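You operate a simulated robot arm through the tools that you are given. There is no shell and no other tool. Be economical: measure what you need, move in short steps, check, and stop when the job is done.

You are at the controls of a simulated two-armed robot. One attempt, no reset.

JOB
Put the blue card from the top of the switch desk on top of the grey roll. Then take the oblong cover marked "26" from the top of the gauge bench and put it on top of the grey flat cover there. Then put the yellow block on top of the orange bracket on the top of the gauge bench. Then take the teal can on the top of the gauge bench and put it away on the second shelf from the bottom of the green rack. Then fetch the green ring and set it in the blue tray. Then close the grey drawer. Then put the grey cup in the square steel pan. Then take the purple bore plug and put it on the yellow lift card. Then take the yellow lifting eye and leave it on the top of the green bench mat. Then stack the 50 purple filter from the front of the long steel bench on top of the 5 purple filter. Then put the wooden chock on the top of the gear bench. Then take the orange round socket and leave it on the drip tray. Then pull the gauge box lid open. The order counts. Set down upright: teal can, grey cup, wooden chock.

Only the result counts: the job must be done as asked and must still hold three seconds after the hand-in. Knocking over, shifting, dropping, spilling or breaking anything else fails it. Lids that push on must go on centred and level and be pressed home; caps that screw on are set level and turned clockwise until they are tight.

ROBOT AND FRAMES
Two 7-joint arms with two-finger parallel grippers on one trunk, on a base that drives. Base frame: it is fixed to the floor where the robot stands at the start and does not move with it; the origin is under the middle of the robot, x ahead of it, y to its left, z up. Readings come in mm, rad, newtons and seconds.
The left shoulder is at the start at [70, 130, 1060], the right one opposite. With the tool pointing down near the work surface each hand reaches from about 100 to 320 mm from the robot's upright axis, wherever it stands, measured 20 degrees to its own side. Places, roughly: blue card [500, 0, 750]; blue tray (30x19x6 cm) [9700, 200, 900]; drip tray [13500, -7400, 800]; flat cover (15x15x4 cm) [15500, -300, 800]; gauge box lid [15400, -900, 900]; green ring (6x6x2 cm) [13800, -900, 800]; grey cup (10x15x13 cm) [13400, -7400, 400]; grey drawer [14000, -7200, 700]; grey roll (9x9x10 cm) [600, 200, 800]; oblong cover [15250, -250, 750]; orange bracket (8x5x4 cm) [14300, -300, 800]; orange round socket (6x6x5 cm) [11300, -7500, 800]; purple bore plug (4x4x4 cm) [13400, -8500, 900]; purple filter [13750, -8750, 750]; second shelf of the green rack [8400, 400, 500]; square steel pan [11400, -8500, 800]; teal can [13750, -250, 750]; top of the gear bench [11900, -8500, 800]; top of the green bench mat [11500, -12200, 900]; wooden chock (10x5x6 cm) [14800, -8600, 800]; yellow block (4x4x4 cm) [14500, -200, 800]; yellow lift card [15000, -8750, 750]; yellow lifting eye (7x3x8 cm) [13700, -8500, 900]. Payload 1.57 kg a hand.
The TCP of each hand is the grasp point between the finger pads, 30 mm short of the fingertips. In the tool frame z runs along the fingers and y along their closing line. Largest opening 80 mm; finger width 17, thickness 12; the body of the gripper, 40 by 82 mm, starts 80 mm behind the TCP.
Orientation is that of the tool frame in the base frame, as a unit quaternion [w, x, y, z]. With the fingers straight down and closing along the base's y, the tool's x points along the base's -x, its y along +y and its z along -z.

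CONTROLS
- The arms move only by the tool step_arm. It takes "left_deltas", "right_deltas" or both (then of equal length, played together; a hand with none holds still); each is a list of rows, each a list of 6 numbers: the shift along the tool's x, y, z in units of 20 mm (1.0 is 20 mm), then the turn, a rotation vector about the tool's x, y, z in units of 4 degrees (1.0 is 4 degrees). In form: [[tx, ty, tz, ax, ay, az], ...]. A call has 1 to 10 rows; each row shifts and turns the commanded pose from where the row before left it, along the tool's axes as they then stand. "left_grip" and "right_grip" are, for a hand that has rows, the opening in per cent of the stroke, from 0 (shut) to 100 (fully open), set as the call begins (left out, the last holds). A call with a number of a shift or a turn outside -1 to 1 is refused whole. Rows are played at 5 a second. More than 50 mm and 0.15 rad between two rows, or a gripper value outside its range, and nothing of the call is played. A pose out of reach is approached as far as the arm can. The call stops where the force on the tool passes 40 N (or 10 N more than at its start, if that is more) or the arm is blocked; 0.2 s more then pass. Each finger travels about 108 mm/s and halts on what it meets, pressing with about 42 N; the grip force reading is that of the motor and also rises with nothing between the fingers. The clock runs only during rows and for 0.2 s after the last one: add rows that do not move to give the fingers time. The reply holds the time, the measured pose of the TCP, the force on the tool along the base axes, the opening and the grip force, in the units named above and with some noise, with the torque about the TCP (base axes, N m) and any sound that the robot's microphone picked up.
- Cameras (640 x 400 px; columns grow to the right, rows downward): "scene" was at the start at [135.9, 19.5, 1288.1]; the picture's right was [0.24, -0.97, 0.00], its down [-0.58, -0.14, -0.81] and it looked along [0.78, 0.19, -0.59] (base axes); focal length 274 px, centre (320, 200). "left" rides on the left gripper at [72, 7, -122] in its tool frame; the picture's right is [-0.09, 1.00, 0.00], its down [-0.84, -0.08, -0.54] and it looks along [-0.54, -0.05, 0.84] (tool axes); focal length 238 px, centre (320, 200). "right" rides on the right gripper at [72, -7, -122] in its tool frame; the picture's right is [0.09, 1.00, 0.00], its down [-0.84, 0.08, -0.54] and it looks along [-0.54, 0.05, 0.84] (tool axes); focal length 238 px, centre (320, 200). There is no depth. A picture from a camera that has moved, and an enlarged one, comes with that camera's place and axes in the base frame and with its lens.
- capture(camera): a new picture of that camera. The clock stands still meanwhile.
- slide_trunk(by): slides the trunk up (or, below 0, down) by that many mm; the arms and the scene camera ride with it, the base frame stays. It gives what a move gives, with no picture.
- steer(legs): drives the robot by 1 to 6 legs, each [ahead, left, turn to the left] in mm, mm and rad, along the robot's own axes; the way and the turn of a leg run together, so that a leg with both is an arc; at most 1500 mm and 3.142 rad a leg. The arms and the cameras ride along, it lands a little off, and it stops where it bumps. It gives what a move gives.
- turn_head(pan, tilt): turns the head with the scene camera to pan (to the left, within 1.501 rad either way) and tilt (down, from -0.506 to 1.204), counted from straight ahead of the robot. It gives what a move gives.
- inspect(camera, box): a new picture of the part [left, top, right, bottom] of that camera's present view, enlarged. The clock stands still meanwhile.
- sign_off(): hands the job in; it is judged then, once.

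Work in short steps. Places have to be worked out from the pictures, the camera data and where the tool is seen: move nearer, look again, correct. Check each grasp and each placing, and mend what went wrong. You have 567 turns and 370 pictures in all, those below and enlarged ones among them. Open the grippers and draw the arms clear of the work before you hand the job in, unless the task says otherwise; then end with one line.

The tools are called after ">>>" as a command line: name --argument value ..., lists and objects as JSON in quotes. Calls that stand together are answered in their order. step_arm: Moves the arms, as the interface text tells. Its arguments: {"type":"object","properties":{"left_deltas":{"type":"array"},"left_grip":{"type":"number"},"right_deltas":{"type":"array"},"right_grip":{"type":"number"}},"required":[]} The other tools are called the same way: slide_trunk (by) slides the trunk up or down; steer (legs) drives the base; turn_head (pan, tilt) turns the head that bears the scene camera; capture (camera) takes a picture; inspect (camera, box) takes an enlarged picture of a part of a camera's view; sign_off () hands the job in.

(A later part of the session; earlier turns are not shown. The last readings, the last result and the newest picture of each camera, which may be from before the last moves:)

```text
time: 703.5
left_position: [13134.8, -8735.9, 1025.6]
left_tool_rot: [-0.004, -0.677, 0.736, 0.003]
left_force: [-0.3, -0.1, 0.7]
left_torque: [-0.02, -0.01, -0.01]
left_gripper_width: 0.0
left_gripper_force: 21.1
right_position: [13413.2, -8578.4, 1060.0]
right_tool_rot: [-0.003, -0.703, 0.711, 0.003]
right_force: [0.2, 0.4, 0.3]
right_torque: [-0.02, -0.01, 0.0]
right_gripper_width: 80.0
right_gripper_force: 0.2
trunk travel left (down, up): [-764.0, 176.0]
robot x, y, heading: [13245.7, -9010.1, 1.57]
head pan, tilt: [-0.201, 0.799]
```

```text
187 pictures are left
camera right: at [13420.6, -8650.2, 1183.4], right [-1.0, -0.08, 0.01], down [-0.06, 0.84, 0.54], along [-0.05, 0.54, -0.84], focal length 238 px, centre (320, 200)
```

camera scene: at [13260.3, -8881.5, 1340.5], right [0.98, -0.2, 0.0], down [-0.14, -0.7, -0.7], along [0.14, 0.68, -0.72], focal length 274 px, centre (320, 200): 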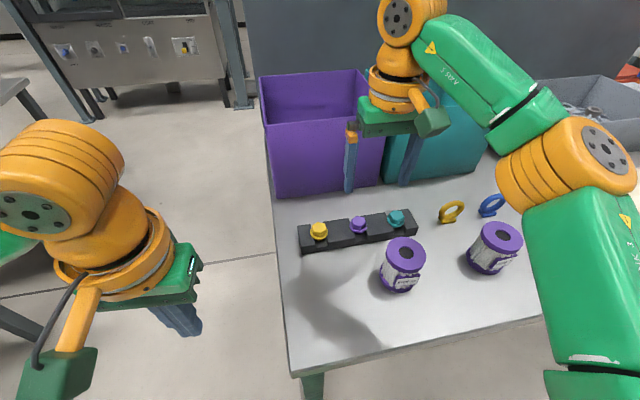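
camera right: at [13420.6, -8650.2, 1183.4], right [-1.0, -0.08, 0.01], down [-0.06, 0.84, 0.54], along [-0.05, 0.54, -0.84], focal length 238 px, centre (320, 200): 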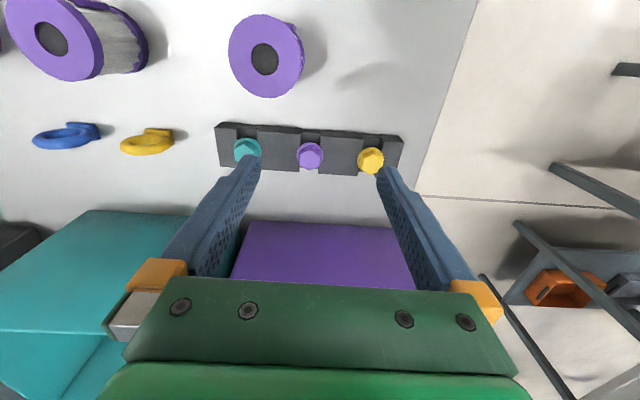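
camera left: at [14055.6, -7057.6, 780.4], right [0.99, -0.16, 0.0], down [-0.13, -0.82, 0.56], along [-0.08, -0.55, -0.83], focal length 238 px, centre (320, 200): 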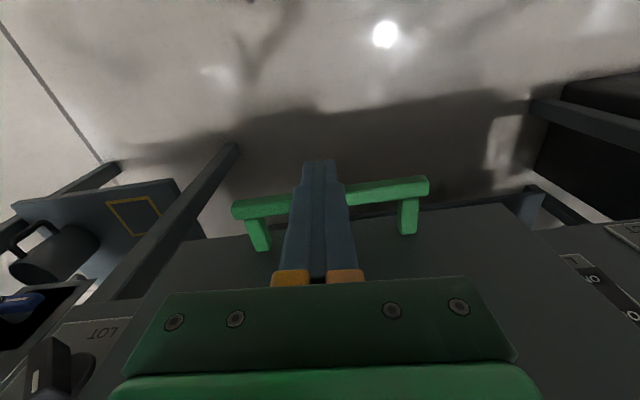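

Purple plug head ≈[13421,−8515,852]. Zoom to see the head and rack.

>>> inspect --camera "scene" --box '[290, 195, 430, 260]'

>>> inspect --camera "right" --box '[210, 110, 410, 185]'

```text
4.57 times, centred on (360, 228) of scene
camera zoom: at [13260.3, -8881.5, 1340.5], right [0.98, -0.2, 0.0], down [-0.14, -0.7, -0.7], along [0.14, 0.68, -0.72], focal length 1254 px, centre (137, 74)
```

zoom: 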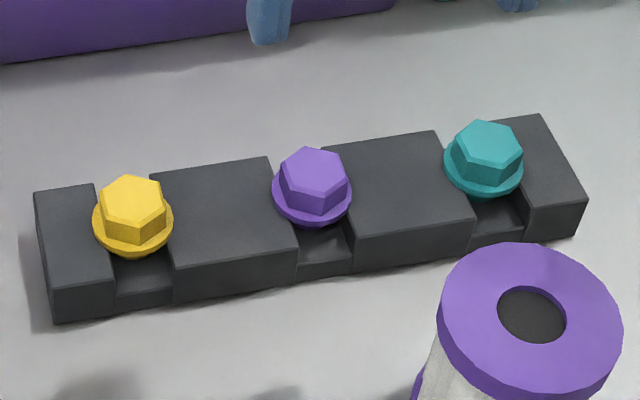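

```text
3.20 times, centred on (310, 148) of right
camera zoom: at [13420.6, -8650.2, 1183.4], right [-1.0, -0.08, 0.01], down [-0.06, 0.84, 0.54], along [-0.05, 0.54, -0.84], focal length 763 px, centre (352, 368)
```

zoom: 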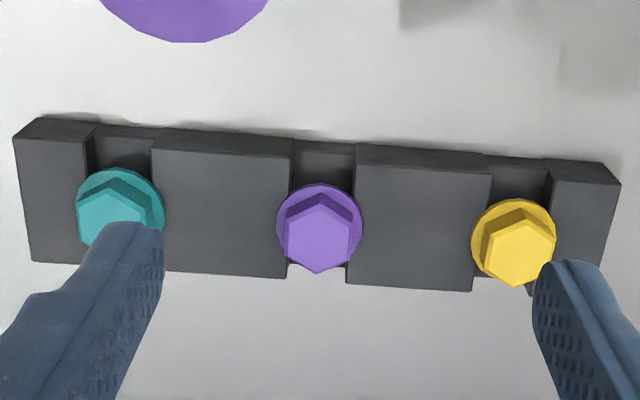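

Grip the hex head across x. Move over it with a 40 mm opening.

>>> step_arm --right_deltas '[[-0.8, -0.1, 1, 0, 0, 0], [-0.8, -0.1, 1, 0, 0, 0], [-0.8, -0.1, 1, 0, 0, 0], [-0.78, -0.08, 1, 0, 0, 0], [0, 0, 1, 0, 0, 0], [0, 0, 1, 0, 0, 0], [0, 0, 1, 0, 0, 0], [0, 0, 0, 0, 0, 0]]' --right_grip 55

>>> capture --camera "right"

```text
time: 705.3
left_position: [13135.2, -8736.0, 1024.5]
left_tool_rot: [-0.004, -0.677, 0.736, 0.004]
left_force: [0.7, 0.4, 0.1]
left_torque: [0.0, 0.0, 0.0]
left_gripper_width: 0.0
left_gripper_force: 20.6
right_position: [13420.9, -8521.4, 919.9]
right_tool_rot: [-0.002, -0.703, 0.711, 0.004]
right_force: [-0.3, 0.4, 0.9]
right_torque: [0.02, -0.03, 0.0]
right_gripper_width: 43.9
right_gripper_force: 0.1
right hand out of reach, approached as far as the arm can: row 4
trunk travel left (down, up): [-764.0, 176.0]
robot x, y, heading: [13239.7, -9008.1, 1.567]
head pan, tilt: [-0.201, 0.799]
```

```text
184 pictures are left
camera right: at [13428.5, -8593.2, 1041.9], right [-1.0, -0.08, 0.01], down [-0.06, 0.84, 0.54], along [-0.05, 0.54, -0.84], focal length 238 px, centre (320, 200)
```

right: 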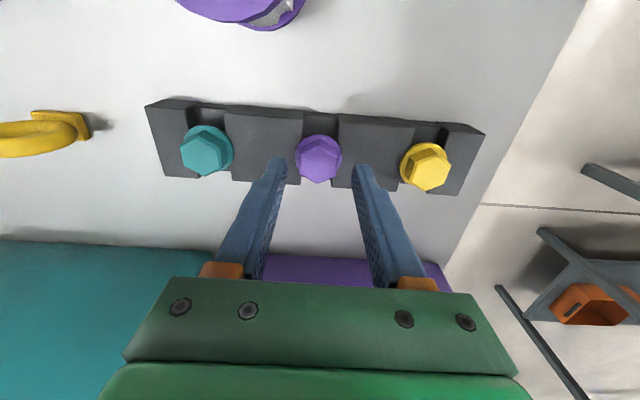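

Slightly short; move the base forward 30 and correct back.

>>> steer --legs '[[30, 0, 0]]'

>>> step_arm --right_deltas '[[0.5, 0, 0, 0, 0, 0], [0.5, 0, 0, 0, 0, 0], [0, 0, 1, 0, 0, 0], [0, 0, 0, 0, 0, 0]]'

>>> capture --camera "right"

```text
time: 706.1
left_position: [13135.1, -8710.6, 1026.3]
left_tool_rot: [-0.001, -0.676, 0.737, 0.005]
left_force: [0.4, -0.8, 0.9]
left_torque: [0.02, 0.0, 0.0]
left_gripper_width: 0.0
left_gripper_force: 21.3
right_position: [13421.4, -8495.5, 921.9]
right_tool_rot: [-0.001, -0.703, 0.711, 0.005]
right_force: [-0.6, 0.0, -0.1]
right_torque: [0.01, 0.03, -0.01]
right_gripper_width: 43.9
right_gripper_force: 0.0
trunk travel left (down, up): [-764.0, 176.0]
robot x, y, heading: [13245.9, -8981.3, 1.573]
head pan, tilt: [-0.201, 0.799]
```

```text
time: 707.1
left_position: [13134.0, -8706.7, 1025.2]
left_tool_rot: [-0.003, -0.676, 0.737, 0.003]
left_force: [0.3, -0.6, 0.8]
left_torque: [-0.02, -0.01, 0.02]
left_gripper_width: 0.1
left_gripper_force: 21.4
right_position: [13423.5, -8509.8, 901.3]
right_tool_rot: [-0.004, -0.703, 0.712, 0.003]
right_force: [0.5, 0.2, 0.6]
right_torque: [0.01, -0.01, -0.01]
right_gripper_width: 44.0
right_gripper_force: 0.1
trunk travel left (down, up): [-764.0, 176.0]
robot x, y, heading: [13241.6, -8980.8, 1.571]
head pan, tilt: [-0.201, 0.799]
```

```text
183 pictures are left
camera right: at [13430.5, -8583.1, 1023.0], right [-1.0, -0.08, 0.01], down [-0.06, 0.84, 0.54], along [-0.05, 0.54, -0.84], focal length 238 px, centre (320, 200)
```

right: 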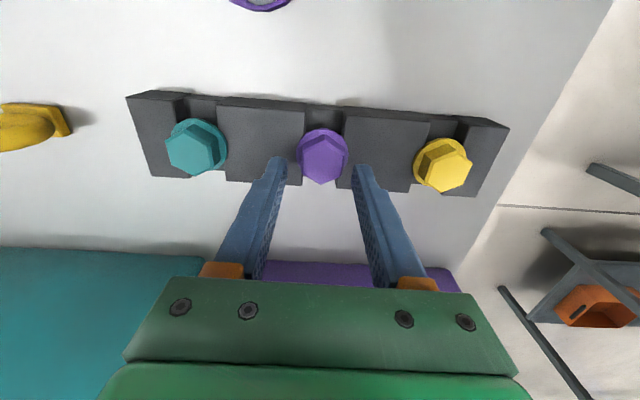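

Aligned. Descend and grip the head.

>>> step_arm --right_deltas '[[0, 0.1, 1, 0, 0, 0], [0, 0, 0.5, 0, 0, 0], [0, 0, 0.15, 0, 0, 0], [0, 0, 0, 0, 0, 0]]'

>>> step_arm --right_deltas '[[0, 0, 0, 0, 0, 0], [0, 0, 0, 0, 0, 0], [0, 0, 0, 0, 0, 0]]' --right_grip 0

>>> capture --camera "right"

```text
time: 707.7
left_position: [13131.7, -8713.2, 1027.2]
left_tool_rot: [0.0, -0.675, 0.737, 0.006]
left_force: [0.2, 0.4, -0.1]
left_torque: [0.03, 0.0, -0.04]
left_gripper_width: 0.1
left_gripper_force: 20.9
right_position: [13420.7, -8512.9, 883.3]
right_tool_rot: [0.007, -0.702, 0.712, 0.01]
right_force: [-0.9, -9.2, 19.5]
right_torque: [-0.44, -0.46, -0.17]
right_gripper_width: 43.1
right_gripper_force: 0.1
trunk travel left (down, up): [-764.0, 176.0]
robot x, y, heading: [13243.1, -8979.6, 1.572]
head pan, tilt: [-0.201, 0.799]
stopped in row 2 (right hand): the force on the tool passed its limit at 52 N (the readings are from after the stop); the commanded pose is now the measured one
```

```text
time: 708.6
left_position: [13135.0, -8713.8, 1026.2]
left_tool_rot: [0.0, -0.675, 0.738, 0.005]
left_force: [0.5, -0.2, 0.4]
left_torque: [-0.01, -0.04, -0.02]
left_gripper_width: 0.0
left_gripper_force: 21.5
right_position: [13422.5, -8512.4, 882.2]
right_tool_rot: [0.008, -0.701, 0.713, 0.011]
right_force: [3.8, -9.2, 20.0]
right_torque: [-0.41, -0.6, -0.13]
right_gripper_width: 37.0
right_gripper_force: 42.2
trunk travel left (down, up): [-764.0, 176.0]
robot x, y, heading: [13243.6, -8978.4, 1.568]
head pan, tilt: [-0.201, 0.799]
stopped in row 3 (right hand): the force on the tool passed its limit at 41 N (the readings are from after the stop); the commanded pose is now the measured one
```

```text
182 pictures are left
camera right: at [13429.8, -8587.9, 1002.1], right [-1.0, -0.08, 0.0], down [-0.06, 0.82, 0.57], along [-0.04, 0.56, -0.82], focal length 238 px, centre (320, 200)
```

right: 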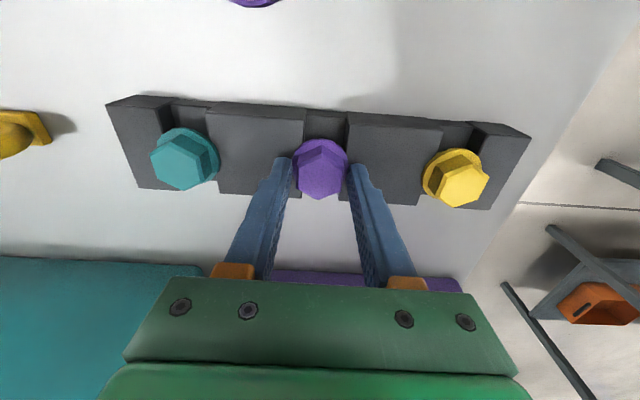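

The block top is ≈853 and I grip the flange. Re-grip higher on the hex: open, level, raise 9 mm, close.

>>> step_arm --right_deltas '[[0, 0, -0.1, 0, 0, 0], [0, 0, -0.35, 0, 0.38, 0], [0, 0, 0, 0, 0, 0]]' --right_grip 55

>>> step_arm --right_deltas '[[0, 0, 0, 0, 0, 0], [0, 0, 0, 0, 0, 0], [0, 0, 0, 0, 0, 0]]' --right_grip 0

>>> capture --camera "right"

```text
time: 709.4
left_position: [13134.7, -8707.4, 1024.5]
left_tool_rot: [-0.003, -0.676, 0.737, 0.003]
left_force: [-0.6, 0.4, -0.6]
left_torque: [0.02, 0.0, 0.0]
left_gripper_width: 0.1
left_gripper_force: 21.7
right_position: [13423.1, -8507.1, 886.8]
right_tool_rot: [-0.005, -0.702, 0.712, 0.001]
right_force: [0.3, 0.1, 0.5]
right_torque: [0.02, 0.0, -0.01]
right_gripper_width: 44.1
right_gripper_force: 0.1
trunk travel left (down, up): [-764.0, 176.0]
robot x, y, heading: [13241.8, -8978.3, 1.569]
head pan, tilt: [-0.201, 0.799]
```

```text
time: 710.2
left_position: [13134.7, -8707.0, 1025.6]
left_tool_rot: [-0.002, -0.676, 0.737, 0.004]
left_force: [0.2, 0.3, -0.3]
left_torque: [-0.01, 0.0, 0.0]
left_gripper_width: 0.1
left_gripper_force: 21.4
right_position: [13422.5, -8505.8, 887.0]
right_tool_rot: [-0.005, -0.703, 0.711, 0.0]
right_force: [0.0, 0.8, 4.1]
right_torque: [0.01, -0.07, 0.02]
right_gripper_width: 31.4
right_gripper_force: 39.9
trunk travel left (down, up): [-764.0, 176.0]
robot x, y, heading: [13242.4, -8980.2, 1.572]
head pan, tilt: [-0.201, 0.799]
```

```text
181 pictures are left
camera right: at [13430.2, -8577.7, 1009.1], right [-1.0, -0.08, 0.01], down [-0.06, 0.84, 0.54], along [-0.05, 0.54, -0.84], focal length 238 px, centre (320, 200)
```

right: 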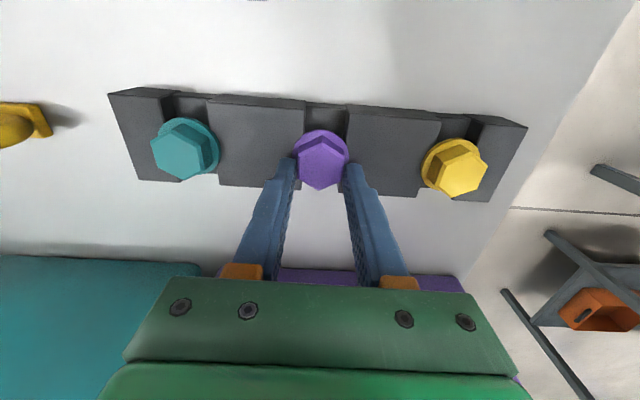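

Gripped at 31 mm. Lift slowly and look.

>>> step_arm --right_deltas '[[0, 0, -0.4, 0, 0, 0], [0, 0, -0.4, 0, 0, 0], [0, 0, -0.6, 0, 0, 0], [0, 0, -0.8, 0, 0, 0], [0, 0, -1, 0, 0, 0]]'

>>> capture --camera "right"

>>> inspect --camera "scene" --box '[290, 145, 430, 260]'

```text
time: 711.4
left_position: [13136.0, -8706.4, 1024.5]
left_tool_rot: [-0.004, -0.675, 0.738, 0.002]
left_force: [-0.5, 0.3, 0.7]
left_torque: [-0.04, 0.0, 0.0]
left_gripper_width: 0.2
left_gripper_force: 21.0
right_position: [13424.7, -8505.8, 951.2]
right_tool_rot: [-0.005, -0.702, 0.712, 0.001]
right_force: [-0.2, 0.1, -0.3]
right_torque: [-0.03, -0.01, 0.02]
right_gripper_width: 31.7
right_gripper_force: 39.9
trunk travel left (down, up): [-764.0, 176.0]
robot x, y, heading: [13243.6, -8981.2, 1.572]
head pan, tilt: [-0.201, 0.799]
```

```text
180 pictures are left
camera right: at [13432.7, -8577.5, 1073.2], right [-1.0, -0.08, 0.01], down [-0.06, 0.84, 0.54], along [-0.05, 0.53, -0.84], focal length 238 px, centre (320, 200)
```

right: 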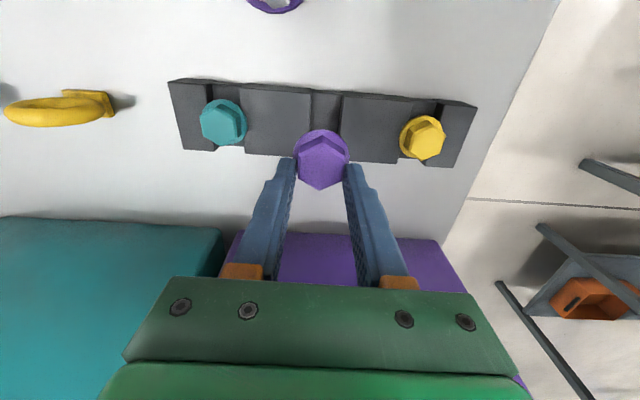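

```text
3.48 times, centred on (360, 202) of scene
camera zoom: at [13260.5, -8852.0, 1340.4], right [0.98, -0.2, 0.0], down [-0.14, -0.7, -0.7], along [0.14, 0.68, -0.72], focal length 954 px, centre (181, 191)
```

zoom: 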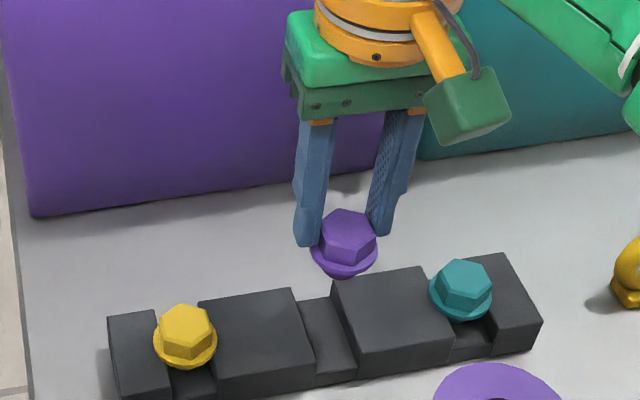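

The plug is out. Raise, back off and strafe east to find the yellow lift card near [15000,−8750].

>>> step_arm --right_deltas '[[0, 0, -1, 0, 0, 0], [0, 0, -1, 0, 0, 0], [0, 0, -1, 0, 0, 0], [0, 0, -1, 0, 0, 0], [0, 0, -1, 0, 0, 0]]'

>>> steer --legs '[[-300, 0, 0], [0, -1450, 0]]'

>>> turn_head --pan -0.2 --tilt 0.7

>>> capture --camera "scene"

```text
time: 712.6
left_position: [13135.9, -8707.0, 1025.2]
left_tool_rot: [-0.003, -0.676, 0.737, 0.004]
left_force: [-0.3, 0.0, -0.3]
left_torque: [0.01, 0.03, 0.01]
left_gripper_width: 0.0
left_gripper_force: 21.1
right_position: [13424.1, -8507.9, 1041.7]
right_tool_rot: [-0.003, -0.702, 0.712, 0.001]
right_force: [0.2, 0.8, 0.5]
right_torque: [-0.01, -0.03, 0.0]
right_gripper_width: 31.5
right_gripper_force: 40.3
right hand out of reach, approached as far as the arm can: row 5
trunk travel left (down, up): [-764.0, 176.0]
robot x, y, heading: [13248.3, -8980.1, 1.566]
head pan, tilt: [-0.201, 0.799]
```

```text
time: 721.6
left_position: [14592.3, -8994.5, 1024.6]
left_tool_rot: [-0.003, -0.685, 0.729, 0.003]
left_force: [0.2, -0.2, 0.7]
left_torque: [-0.01, -0.01, -0.03]
left_gripper_width: 0.0
left_gripper_force: 21.0
right_position: [14876.1, -8787.0, 1040.5]
right_tool_rot: [0.004, 0.711, -0.703, 0.0]
right_force: [-0.1, 0.5, -1.2]
right_torque: [-0.01, -0.03, 0.0]
right_gripper_width: 31.4
right_gripper_force: 39.9
trunk travel left (down, up): [-764.0, 176.0]
robot x, y, heading: [14708.0, -9267.4, 1.595]
head pan, tilt: [-0.201, 0.799]
```

```text
time: 722.2
left_position: [14592.3, -8993.8, 1026.3]
left_tool_rot: [-0.004, -0.685, 0.728, 0.002]
left_force: [0.1, 1.1, 0.0]
left_torque: [-0.02, -0.04, -0.01]
left_gripper_width: 0.0
left_gripper_force: 21.6
right_position: [14877.0, -8788.1, 1040.5]
right_tool_rot: [0.004, 0.711, -0.704, -0.001]
right_force: [1.1, 0.1, -1.1]
right_torque: [0.04, 0.01, -0.02]
right_gripper_width: 31.6
right_gripper_force: 40.2
trunk travel left (down, up): [-764.0, 176.0]
robot x, y, heading: [14706.6, -9263.6, 1.597]
head pan, tilt: [-0.201, 0.7]
```

```text
178 pictures are left
camera scene: at [14722.0, -9132.6, 1348.6], right [0.98, -0.18, 0.0], down [-0.11, -0.63, -0.76], along [0.13, 0.75, -0.64], focal length 274 px, centre (320, 200)
```

scene: 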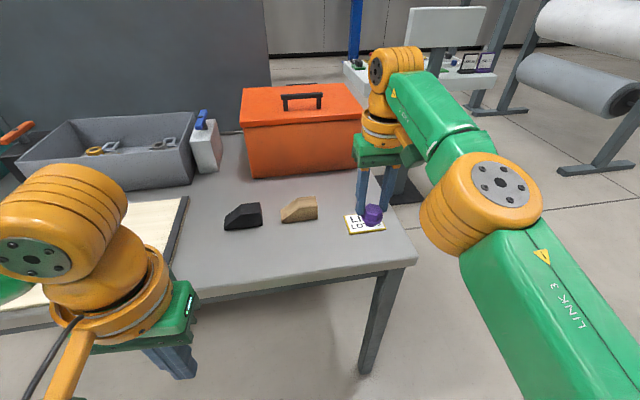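

Zoom on the card.

>>> inspect --camera "scene" --box '[320, 190, 420, 250]'

>>> capture --camera "right"

```text
6.40 times, centred on (370, 220) of scene
camera zoom: at [14722.0, -9132.6, 1348.6], right [0.98, -0.18, 0.0], down [-0.11, -0.63, -0.76], along [0.13, 0.75, -0.64], focal length 1755 px, centre (0, 72)
```

zoom: 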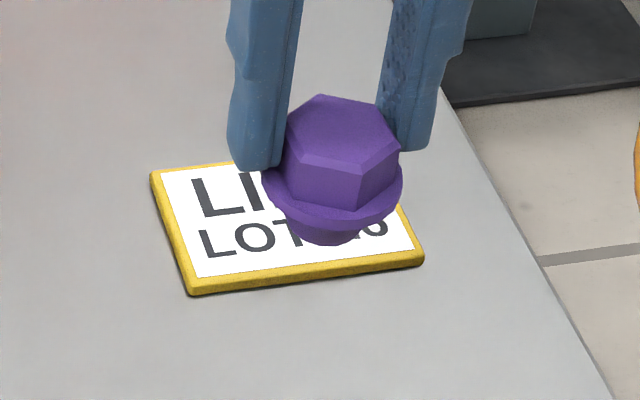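

```text
176 pictures are left
camera right: at [14885.0, -8859.3, 1162.3], right [-0.99, -0.1, 0.01], down [-0.08, 0.84, 0.54], along [-0.06, 0.54, -0.84], focal length 238 px, centre (320, 200)
```

right: 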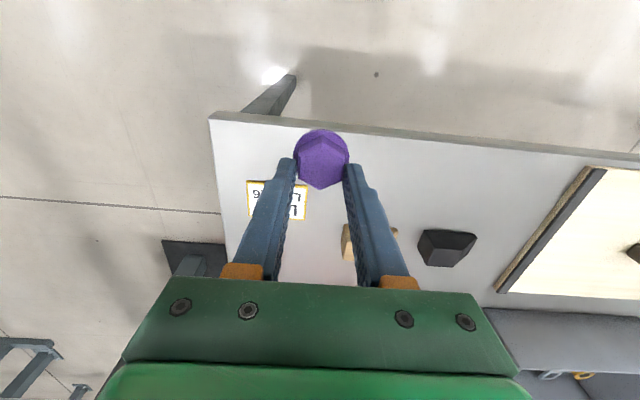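

Card centre ≈[14929,−8638], 98×71 mm. Move the plug above it.

>>> steer --legs '[[162, -40, -0.026]]'

>>> step_arm --right_deltas '[[0, 0, 1, 0, 0, 0], [0, 0, 1, 0, 0, 0], [0, 0, 1, 0, 0, 0], [0, 0, 1, 0, 0, 0], [0, 0, 0, 0, 0, 0]]'

>>> capture --camera "right"

>>> inspect --camera "scene" --box '[290, 180, 450, 300]'

```text
time: 723.7
left_position: [14636.2, -8835.2, 1025.8]
left_tool_rot: [-0.003, -0.675, 0.737, 0.003]
left_force: [-0.1, -0.1, -0.2]
left_torque: [0.02, 0.02, 0.02]
left_gripper_width: 0.0
left_gripper_force: 21.5
right_position: [14923.9, -8635.9, 1041.5]
right_tool_rot: [-0.003, -0.702, 0.712, 0.001]
right_force: [-0.3, -0.4, -0.4]
right_torque: [0.02, 0.01, -0.04]
right_gripper_width: 31.4
right_gripper_force: 40.5
trunk travel left (down, up): [-764.0, 176.0]
robot x, y, heading: [14744.5, -9110.0, 1.571]
head pan, tilt: [-0.201, 0.7]
```

```text
time: 724.9
left_position: [14636.3, -8832.2, 1025.6]
left_tool_rot: [-0.003, -0.675, 0.737, 0.003]
left_force: [0.3, 0.0, 0.4]
left_torque: [0.0, -0.04, 0.0]
left_gripper_width: 0.0
left_gripper_force: 21.4
right_position: [14923.6, -8633.5, 961.6]
right_tool_rot: [-0.004, -0.702, 0.712, 0.001]
right_force: [0.1, 0.7, 0.1]
right_torque: [-0.01, -0.02, 0.01]
right_gripper_width: 31.5
right_gripper_force: 40.2
trunk travel left (down, up): [-764.0, 176.0]
robot x, y, heading: [14740.1, -9104.1, 1.569]
head pan, tilt: [-0.201, 0.7]
```

```text
175 pictures are left
camera right: at [14931.3, -8704.6, 1082.6], right [-1.0, -0.08, 0.01], down [-0.06, 0.84, 0.54], along [-0.05, 0.54, -0.84], focal length 238 px, centre (320, 200)
```

right: 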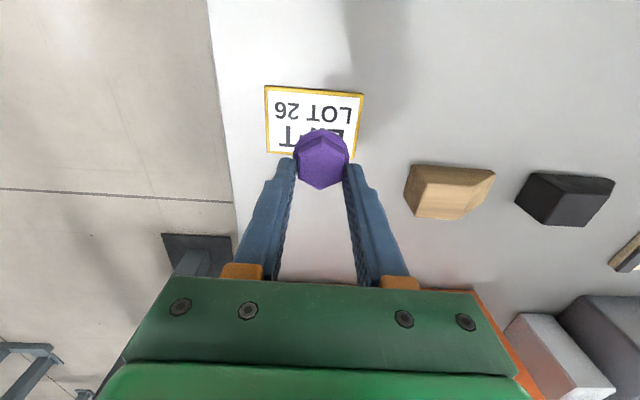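

```text
3.33 times, centred on (370, 240) of scene
camera zoom: at [14762.3, -8974.4, 1348.7], right [0.98, -0.2, 0.0], down [-0.13, -0.63, -0.76], along [0.15, 0.75, -0.64], focal length 914 px, centre (153, 67)
```

zoom: 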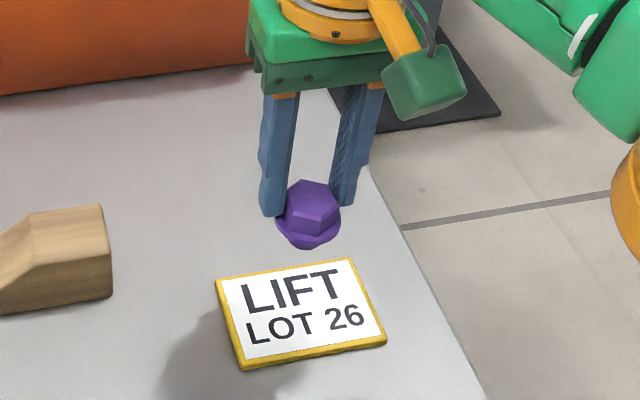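

Aligned within 5 mm. Shift and lower.

>>> step_arm --right_deltas '[[0, -0.27, 1, 0, 0, 0], [0, 0, 1, 0, 0, 0], [0, 0, 0.7, 0, 0, 0], [0, 0, 0, 0, 0, 0]]'

>>> inspect --camera "scene" --box '[290, 180, 450, 300]'

>>> step_arm --right_deltas '[[0, 0, 0.2, 0, 0, 0], [0, 0, 0.1, 0, 0, 0], [0, 0, 0, 0, 0, 0]]'

```text
time: 725.9
left_position: [14637.5, -8831.3, 1026.2]
left_tool_rot: [-0.004, -0.675, 0.737, 0.004]
left_force: [-1.0, 0.9, 1.1]
left_torque: [0.0, 0.04, 0.05]
left_gripper_width: 0.1
left_gripper_force: 21.2
right_position: [14930.2, -8634.1, 903.8]
right_tool_rot: [-0.002, -0.702, 0.712, 0.002]
right_force: [-0.2, 0.1, -0.2]
right_torque: [0.0, -0.04, 0.05]
right_gripper_width: 31.3
right_gripper_force: 40.0
trunk travel left (down, up): [-764.0, 176.0]
robot x, y, heading: [14742.1, -9107.1, 1.575]
head pan, tilt: [-0.201, 0.7]
```

```text
3.33 times, centred on (370, 240) of scene
camera zoom: at [14762.6, -8974.2, 1348.7], right [0.98, -0.2, 0.0], down [-0.13, -0.63, -0.76], along [0.15, 0.75, -0.64], focal length 914 px, centre (153, 67)
```

zoom: 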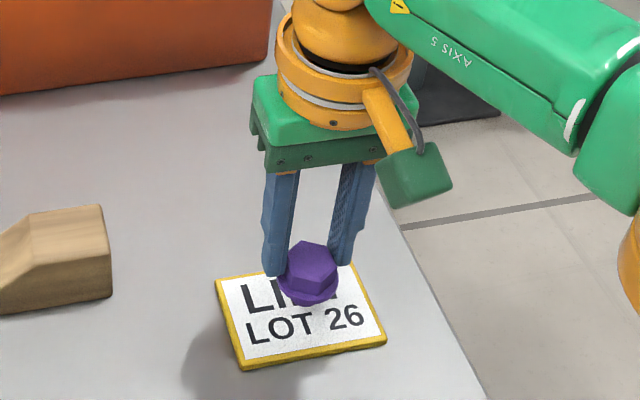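

```text
time: 726.7
left_position: [14637.2, -8832.5, 1025.0]
left_tool_rot: [-0.003, -0.675, 0.738, 0.004]
left_force: [-1.2, -0.1, -0.5]
left_torque: [0.0, -0.02, 0.03]
left_gripper_width: 0.0
left_gripper_force: 20.6
right_position: [14930.1, -8634.7, 899.2]
right_tool_rot: [-0.004, -0.702, 0.712, 0.0]
right_force: [0.3, -0.3, 0.6]
right_torque: [0.0, -0.02, 0.01]
right_gripper_width: 31.6
right_gripper_force: 40.3
trunk travel left (down, up): [-764.0, 176.0]
robot x, y, heading: [14744.0, -9103.7, 1.568]
head pan, tilt: [-0.201, 0.7]
```

>>> step_arm --right_deltas '[[0, 0, 0.15, 0, 0, 0], [0, 0, 0.1, 0, 0, 0], [0, 0, 0, 0, 0, 0]]'

>>> step_arm --right_deltas '[[0, 0, 0.15, 0, 0, 0], [0, 0, 0.1, 0, 0, 0], [0, 0, 0, 0, 0, 0]]'

>>> step_arm --right_deltas '[[0, 0, 0.1, 0, 0, 0], [0, 0, 0.1, 0, 0, 0], [0, 0, 0, 0, 0, 0]]'

>>> inspect --camera "scene" --box '[310, 200, 430, 290]'

```text
time: 727.5
left_position: [14635.9, -8832.2, 1025.3]
left_tool_rot: [-0.003, -0.676, 0.737, 0.003]
left_force: [0.6, 0.5, 0.4]
left_torque: [0.0, 0.01, 0.03]
left_gripper_width: 0.1
left_gripper_force: 21.5
right_position: [14929.7, -8633.9, 893.6]
right_tool_rot: [-0.004, -0.702, 0.712, 0.001]
right_force: [-0.1, -0.9, -0.6]
right_torque: [0.0, 0.0, -0.02]
right_gripper_width: 31.3
right_gripper_force: 40.4
trunk travel left (down, up): [-764.0, 176.0]
robot x, y, heading: [14743.4, -9106.0, 1.568]
head pan, tilt: [-0.201, 0.7]
```

```text
time: 728.3
left_position: [14637.3, -8832.6, 1024.7]
left_tool_rot: [-0.003, -0.676, 0.737, 0.003]
left_force: [0.0, -0.2, -0.3]
left_torque: [-0.02, 0.01, -0.01]
left_gripper_width: 0.1
left_gripper_force: 21.5
right_position: [14930.8, -8634.6, 889.9]
right_tool_rot: [-0.003, -0.701, 0.713, 0.001]
right_force: [1.0, -0.5, -0.1]
right_torque: [-0.04, 0.0, -0.01]
right_gripper_width: 31.5
right_gripper_force: 40.5
trunk travel left (down, up): [-764.0, 176.0]
robot x, y, heading: [14743.9, -9105.9, 1.566]
head pan, tilt: [-0.201, 0.7]
```

```text
time: 729.1
left_position: [14635.9, -8833.2, 1025.6]
left_tool_rot: [-0.003, -0.675, 0.737, 0.003]
left_force: [-0.8, -0.1, -0.7]
left_torque: [-0.01, 0.01, 0.03]
left_gripper_width: 0.2
left_gripper_force: 21.1
right_position: [14928.9, -8633.7, 886.0]
right_tool_rot: [-0.004, -0.702, 0.712, 0.001]
right_force: [-0.2, 0.1, 0.6]
right_torque: [0.0, 0.0, 0.05]
right_gripper_width: 31.5
right_gripper_force: 40.6
trunk travel left (down, up): [-764.0, 176.0]
robot x, y, heading: [14746.9, -9109.2, 1.572]
head pan, tilt: [-0.201, 0.7]
```

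```text
4.44 times, centred on (370, 245) of scene
camera zoom: at [14762.5, -8974.1, 1348.7], right [0.98, -0.2, 0.0], down [-0.13, -0.63, -0.76], along [0.15, 0.75, -0.64], focal length 1219 px, centre (98, 0)
```

zoom: 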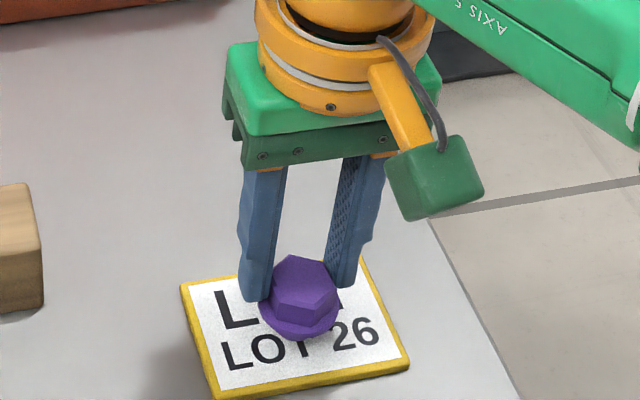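

>>> step_arm --right_deltas '[[0, 0, 0.15, 0, 0, 0], [0, 0, 0.1, 0, 0, 0], [0, 0, 0, 0, 0, 0]]'

>>> step_arm --right_deltas '[[0, 0, 0.15, 0, 0, 0], [0, 0, 0.1, 0, 0, 0], [0, 0, 0, 0, 0, 0]]'

>>> step_arm --right_deltas '[[0, 0, 0.1, 0, 0, 0], [0, 0, 0.1, 0, 0, 0], [0, 0, 0, 0, 0, 0]]'

```text
time: 729.9
left_position: [14636.5, -8832.4, 1025.2]
left_tool_rot: [-0.003, -0.676, 0.737, 0.003]
left_force: [0.3, 0.0, -0.7]
left_torque: [-0.01, -0.02, 0.01]
left_gripper_width: 0.0
left_gripper_force: 21.7
right_position: [14928.4, -8633.9, 880.8]
right_tool_rot: [-0.005, -0.702, 0.712, 0.001]
right_force: [0.4, 0.1, 0.1]
right_torque: [0.03, 0.03, -0.02]
right_gripper_width: 31.2
right_gripper_force: 40.0
trunk travel left (down, up): [-764.0, 176.0]
robot x, y, heading: [14747.1, -9108.5, 1.57]
head pan, tilt: [-0.201, 0.7]
```

```text
time: 730.7
left_position: [14635.4, -8834.3, 1025.8]
left_tool_rot: [-0.002, -0.676, 0.737, 0.004]
left_force: [0.5, -0.4, -0.5]
left_torque: [-0.01, -0.02, 0.02]
left_gripper_width: 0.1
left_gripper_force: 20.7
right_position: [14927.8, -8635.1, 878.1]
right_tool_rot: [-0.002, -0.702, 0.712, 0.002]
right_force: [0.3, 3.7, 12.5]
right_torque: [0.07, 0.0, 0.0]
right_gripper_width: 31.7
right_gripper_force: 40.3
trunk travel left (down, up): [-764.0, 176.0]
robot x, y, heading: [14743.8, -9108.7, 1.57]
head pan, tilt: [-0.201, 0.7]
```

```text
time: 731.6
left_position: [14634.8, -8837.9, 1026.1]
left_tool_rot: [-0.001, -0.675, 0.738, 0.004]
left_force: [0.0, -0.1, -0.5]
left_torque: [0.04, 0.02, -0.03]
left_gripper_width: 0.0
left_gripper_force: 21.4
right_position: [14926.6, -8637.4, 875.4]
right_tool_rot: [-0.002, -0.702, 0.712, 0.005]
right_force: [-1.5, -2.9, 18.6]
right_torque: [-0.3, 0.16, -0.02]
right_gripper_width: 32.2
right_gripper_force: 40.9
trunk travel left (down, up): [-764.0, 176.0]
robot x, y, heading: [14745.7, -9103.1, 1.57]
head pan, tilt: [-0.201, 0.7]
stopped in row 3 (right hand): the force on the tool passed its limit at 40 N (the readings are from after the stop); the commanded pose is now the measured one
```

Contact. Relieve slightly, open and rise.

>>> step_arm --right_deltas '[[0, 0, -0.12, 0, 0, 0], [0, 0, 0, 0, 0, 0]]'

>>> step_arm --right_deltas '[[0, 0, 0, 0, 0, 0], [0, 0, 0, 0, 0, 0], [0, 0, 0, 0, 0, 0]]' --right_grip 55

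>>> step_arm --right_deltas '[[0, 0, -0.5, 0, 0, 0], [0, 0, -1, 0, 0, 0], [0, 0, -1, 0, 0, 0], [0, 0, -1, 0, 0, 0], [0, 0, -1, 0, 0, 0], [0, 0, -1, 0, 0, 0]]'

>>> inspect --camera "scene" --box '[310, 200, 430, 290]'

>>> capture --camera "right"

```text
time: 732.2
left_position: [14634.6, -8835.2, 1026.2]
left_tool_rot: [-0.002, -0.675, 0.738, 0.003]
left_force: [-1.1, -0.1, 0.2]
left_torque: [-0.01, 0.01, 0.0]
left_gripper_width: 0.1
left_gripper_force: 21.0
right_position: [14928.2, -8636.7, 876.7]
right_tool_rot: [-0.002, -0.702, 0.712, 0.004]
right_force: [-1.2, -2.5, 8.8]
right_torque: [-0.24, 0.09, -0.03]
right_gripper_width: 32.4
right_gripper_force: 40.9
trunk travel left (down, up): [-764.0, 176.0]
robot x, y, heading: [14744.2, -9106.5, 1.573]
head pan, tilt: [-0.201, 0.7]
```

```text
time: 733.0
left_position: [14636.7, -8831.8, 1025.1]
left_tool_rot: [-0.003, -0.676, 0.737, 0.004]
left_force: [-0.1, 0.0, 0.6]
left_torque: [-0.01, 0.01, -0.01]
left_gripper_width: 0.0
left_gripper_force: 21.2
right_position: [14929.2, -8633.1, 874.3]
right_tool_rot: [-0.003, -0.702, 0.712, 0.002]
right_force: [-0.4, 0.2, 0.9]
right_torque: [0.0, -0.02, 0.03]
right_gripper_width: 44.0
right_gripper_force: 0.0
trunk travel left (down, up): [-764.0, 176.0]
robot x, y, heading: [14750.5, -9109.9, 1.569]
head pan, tilt: [-0.201, 0.7]
```

```text
time: 734.4
left_position: [14637.2, -8832.2, 1024.3]
left_tool_rot: [-0.003, -0.675, 0.737, 0.003]
left_force: [-1.2, 0.0, 0.9]
left_torque: [0.01, 0.03, 0.0]
left_gripper_width: 0.0
left_gripper_force: 21.1
right_position: [14930.2, -8633.4, 984.4]
right_tool_rot: [-0.003, -0.702, 0.712, 0.002]
right_force: [0.3, -0.7, -0.2]
right_torque: [0.01, 0.03, 0.01]
right_gripper_width: 43.9
right_gripper_force: 0.1
trunk travel left (down, up): [-764.0, 176.0]
robot x, y, heading: [14743.4, -9104.8, 1.569]
head pan, tilt: [-0.201, 0.7]
```

```text
4.44 times, centred on (370, 245) of scene
camera zoom: at [14762.2, -8974.4, 1348.7], right [0.98, -0.2, 0.0], down [-0.13, -0.63, -0.77], along [0.15, 0.75, -0.64], focal length 1219 px, centre (98, 0)
```

zoom: 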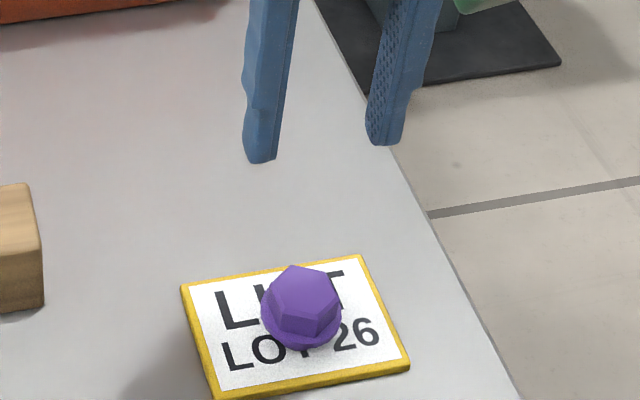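

```text
170 pictures are left
camera right: at [14937.6, -8705.3, 1106.5], right [-1.0, -0.08, 0.01], down [-0.06, 0.84, 0.54], along [-0.05, 0.54, -0.84], focal length 238 px, centre (320, 200)
```

right: 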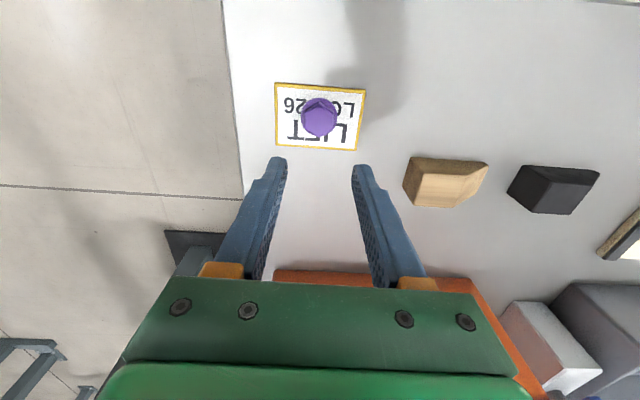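

The plug stands on the card. Next the yellow lifting eye (≈[13650,−8520]).

>>> slide_trunk --by 60

>>> steer --legs '[[-200, 0, 0], [0, 1270, 0], [200, 0, 0]]'

>>> capture --camera "scene"

>>> capture --camera "right"

```text
time: 735.4
left_position: [14636.9, -8833.2, 1084.9]
left_tool_rot: [-0.004, -0.675, 0.737, 0.002]
left_force: [0.2, 0.6, -0.2]
left_torque: [0.0, 0.01, 0.0]
left_gripper_width: 0.2
left_gripper_force: 20.8
right_position: [14931.2, -8633.4, 1044.3]
right_tool_rot: [-0.003, -0.702, 0.712, 0.002]
right_force: [0.2, 0.5, -0.9]
right_torque: [0.0, 0.03, 0.03]
right_gripper_width: 43.8
right_gripper_force: 0.1
trunk travel left (down, up): [-824.0, 116.0]
robot x, y, heading: [14744.2, -9103.6, 1.572]
head pan, tilt: [-0.201, 0.7]
```

```text
time: 744.2
left_position: [13389.1, -8800.1, 1085.5]
left_tool_rot: [-0.002, -0.66, 0.751, 0.004]
left_force: [-0.7, 0.0, 0.7]
left_torque: [0.04, 0.04, 0.02]
left_gripper_width: 0.1
left_gripper_force: 21.1
right_position: [13691.5, -8612.5, 1046.3]
right_tool_rot: [-0.002, -0.688, 0.726, 0.004]
right_force: [0.0, -0.3, -0.6]
right_torque: [0.06, 0.01, 0.0]
right_gripper_width: 43.9
right_gripper_force: 0.0
trunk travel left (down, up): [-824.0, 116.0]
robot x, y, heading: [13485.8, -9075.3, 1.529]
head pan, tilt: [-0.201, 0.7]
```

```text
169 pictures are left
camera scene: at [13509.5, -8947.6, 1409.1], right [0.97, -0.24, 0.0], down [-0.15, -0.62, -0.77], along [0.18, 0.74, -0.64], focal length 274 px, centre (320, 200)
```

scene: 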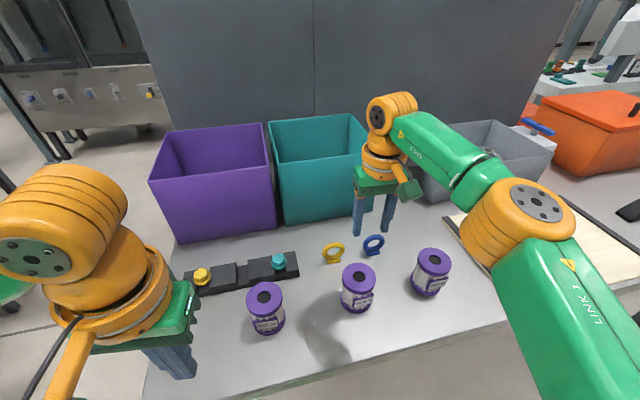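

```text
168 pictures are left
camera right: at [13695.8, -8685.2, 1167.3], right [-1.0, -0.04, 0.01], down [-0.03, 0.84, 0.54], along [-0.03, 0.54, -0.84], focal length 238 px, centre (320, 200)
```

right: 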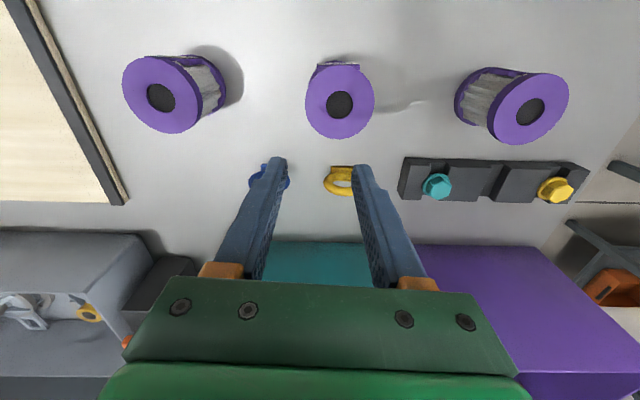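

>>> inspect --camera "scene" --box '[300, 220, 420, 300]'

>>> inspect --camera "right" --box '[240, 50, 420, 210]'

```text
5.00 times, centred on (360, 260) of scene
camera zoom: at [13509.5, -8947.6, 1409.1], right [0.97, -0.24, 0.0], down [-0.15, -0.62, -0.77], along [0.18, 0.74, -0.64], focal length 1371 px, centre (120, -100)
```

zoom: 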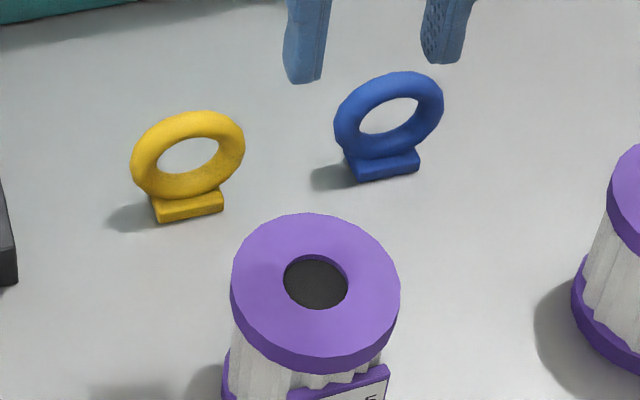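

```text
2.50 times, centred on (330, 130) of right
camera zoom: at [13695.8, -8685.2, 1167.3], right [-1.0, -0.04, 0.01], down [-0.03, 0.84, 0.54], along [-0.03, 0.54, -0.84], focal length 596 px, centre (295, 375)
```

zoom: 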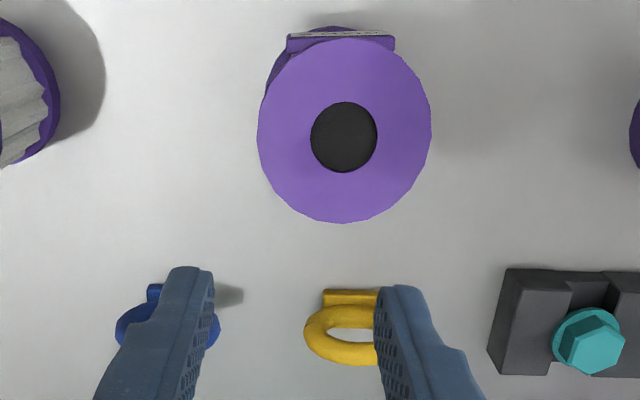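

The yellow eye is a vertical ring (~58 mm) at ≈[13650,−8525], centre z≈865. Straighten and move in, then align above it.

>>> steer --legs '[[90, 0, 0.04]]'

>>> step_arm --right_deltas '[[0.27, 0.58, 0, 0, 0, 0], [0.28, 0.57, 0, 0, 0, 0], [0, 0, 1, 0, 0, 0], [0, 0, 1, 0, 0, 0], [0, 0, 1, 0, 0, 0], [0, 0, 0, 0, 0, 0]]' --right_grip 100

>>> capture --camera "right"

```text
time: 745.3
left_position: [13380.9, -8715.7, 1086.2]
left_tool_rot: [-0.001, -0.675, 0.738, 0.004]
left_force: [-1.0, 0.1, 0.6]
left_torque: [0.01, -0.01, 0.02]
left_gripper_width: 0.0
left_gripper_force: 20.9
right_position: [13676.3, -8517.7, 1045.9]
right_tool_rot: [-0.001, -0.701, 0.713, 0.004]
right_force: [0.0, 0.1, 0.3]
right_torque: [0.03, 0.0, -0.01]
right_gripper_width: 44.2
right_gripper_force: 0.0
trunk travel left (down, up): [-824.0, 116.0]
robot x, y, heading: [13484.4, -8984.6, 1.564]
head pan, tilt: [-0.201, 0.7]
```

```text
time: 746.7
left_position: [13381.4, -8711.5, 1085.0]
left_tool_rot: [-0.003, -0.674, 0.738, 0.003]
left_force: [0.4, -0.6, 1.3]
left_torque: [0.02, 0.01, -0.01]
left_gripper_width: 0.0
left_gripper_force: 21.0
right_position: [13652.8, -8527.3, 985.2]
right_tool_rot: [-0.003, -0.701, 0.713, 0.001]
right_force: [0.7, 0.0, -0.2]
right_torque: [0.01, 0.0, 0.0]
right_gripper_width: 80.2
right_gripper_force: 0.0
trunk travel left (down, up): [-824.0, 116.0]
robot x, y, heading: [13487.2, -8982.3, 1.559]
head pan, tilt: [-0.201, 0.7]
```

```text
165 pictures are left
camera right: at [13659.8, -8598.1, 1108.2], right [-1.0, -0.07, 0.01], down [-0.06, 0.84, 0.54], along [-0.05, 0.54, -0.84], focal length 238 px, centre (320, 200)
```

right: 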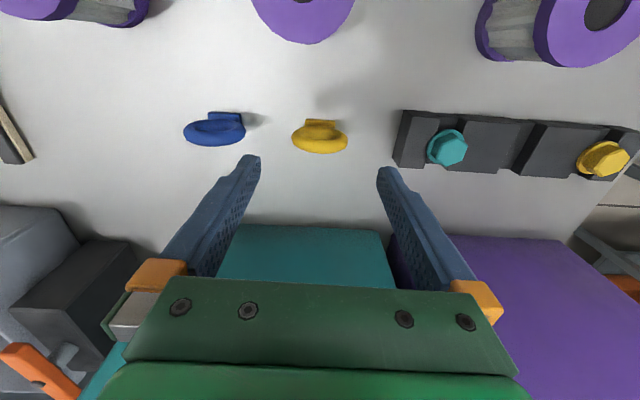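

Aligned. Descend around the ring and close.

>>> step_arm --right_deltas '[[0.12, 0, 1, 0, 0, 0], [0, 0, 1, 0, 0, 0], [0, 0, 1, 0, 0, 0], [0, 0, 1, 0, 0, 0], [0, 0, 1, 0, 0, 0], [0, 0, 0.8, 0, 0, 0], [0, 0, 0, 0, 0, 0]]'

>>> capture --camera "right"

>>> step_arm --right_deltas '[[0, 0, 0, 0, 0, 0], [0, 0, 0, 0, 0, 0], [0, 0, 0, 0, 0, 0]]' --right_grip 0

```text
time: 748.3
left_position: [13380.9, -8712.2, 1085.8]
left_tool_rot: [-0.003, -0.674, 0.738, 0.004]
left_force: [0.5, -0.6, 0.4]
left_torque: [-0.02, 0.0, 0.02]
left_gripper_width: 0.0
left_gripper_force: 21.6
right_position: [13650.9, -8527.9, 868.4]
right_tool_rot: [-0.004, -0.701, 0.713, 0.002]
right_force: [0.2, 0.9, -0.2]
right_torque: [0.0, -0.04, 0.01]
right_gripper_width: 79.9
right_gripper_force: 0.0
trunk travel left (down, up): [-824.0, 116.0]
robot x, y, heading: [13491.0, -8987.0, 1.567]
head pan, tilt: [-0.201, 0.7]
```

```text
164 pictures are left
camera right: at [13657.5, -8599.1, 989.4], right [-1.0, -0.07, 0.01], down [-0.06, 0.84, 0.54], along [-0.05, 0.54, -0.84], focal length 238 px, centre (320, 200)
```

right: 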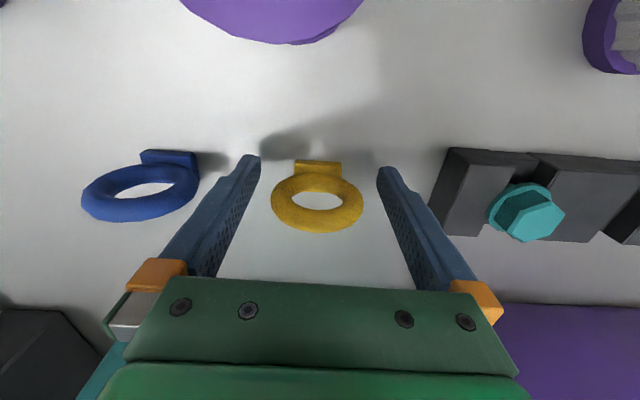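

```text
time: 749.1
left_position: [13381.4, -8712.6, 1085.2]
left_tool_rot: [-0.003, -0.674, 0.739, 0.003]
left_force: [0.2, 0.0, 0.1]
left_torque: [0.04, 0.03, 0.01]
left_gripper_width: 0.0
left_gripper_force: 20.9
right_position: [13650.3, -8526.7, 868.5]
right_tool_rot: [-0.003, -0.7, 0.714, 0.002]
right_force: [-0.8, 0.4, 0.1]
right_torque: [0.02, 0.0, 0.03]
right_gripper_width: 0.0
right_gripper_force: 20.7
trunk travel left (down, up): [-824.0, 116.0]
robot x, y, heading: [13490.1, -8983.8, 1.57]
head pan, tilt: [-0.201, 0.7]
```

It closed on nothing; look again.

>>> capture --camera "right"

>>> inspect --camera "scene" --box '[280, 200, 460, 320]'

```text
163 pictures are left
camera right: at [13657.6, -8599.1, 989.6], right [-1.0, -0.07, 0.01], down [-0.06, 0.84, 0.54], along [-0.05, 0.54, -0.84], focal length 238 px, centre (320, 200)
```

right: 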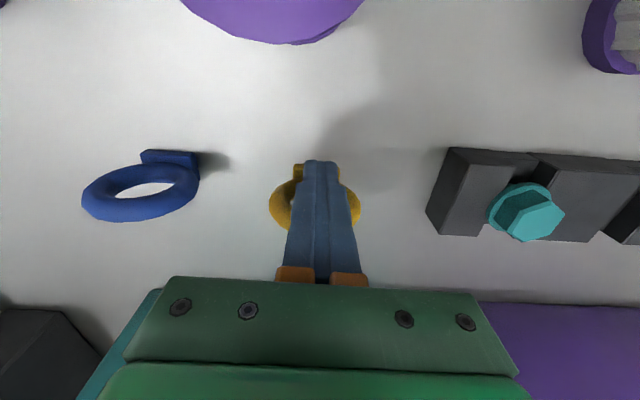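

```text
3.33 times, centred on (370, 260) of scene
camera zoom: at [13506.6, -8853.8, 1408.7], right [0.98, -0.2, 0.0], down [-0.13, -0.63, -0.76], along [0.16, 0.75, -0.64], focal length 914 px, centre (153, 0)
```

zoom: 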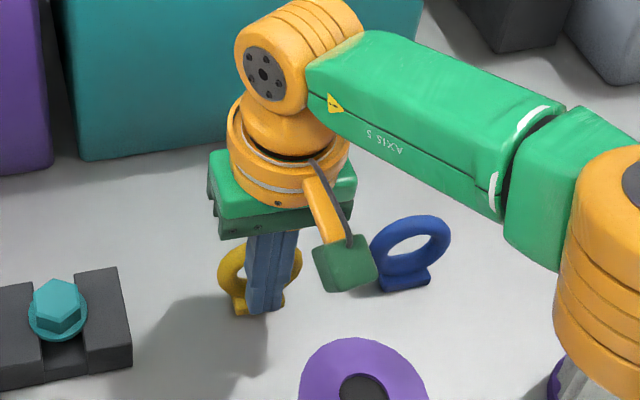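

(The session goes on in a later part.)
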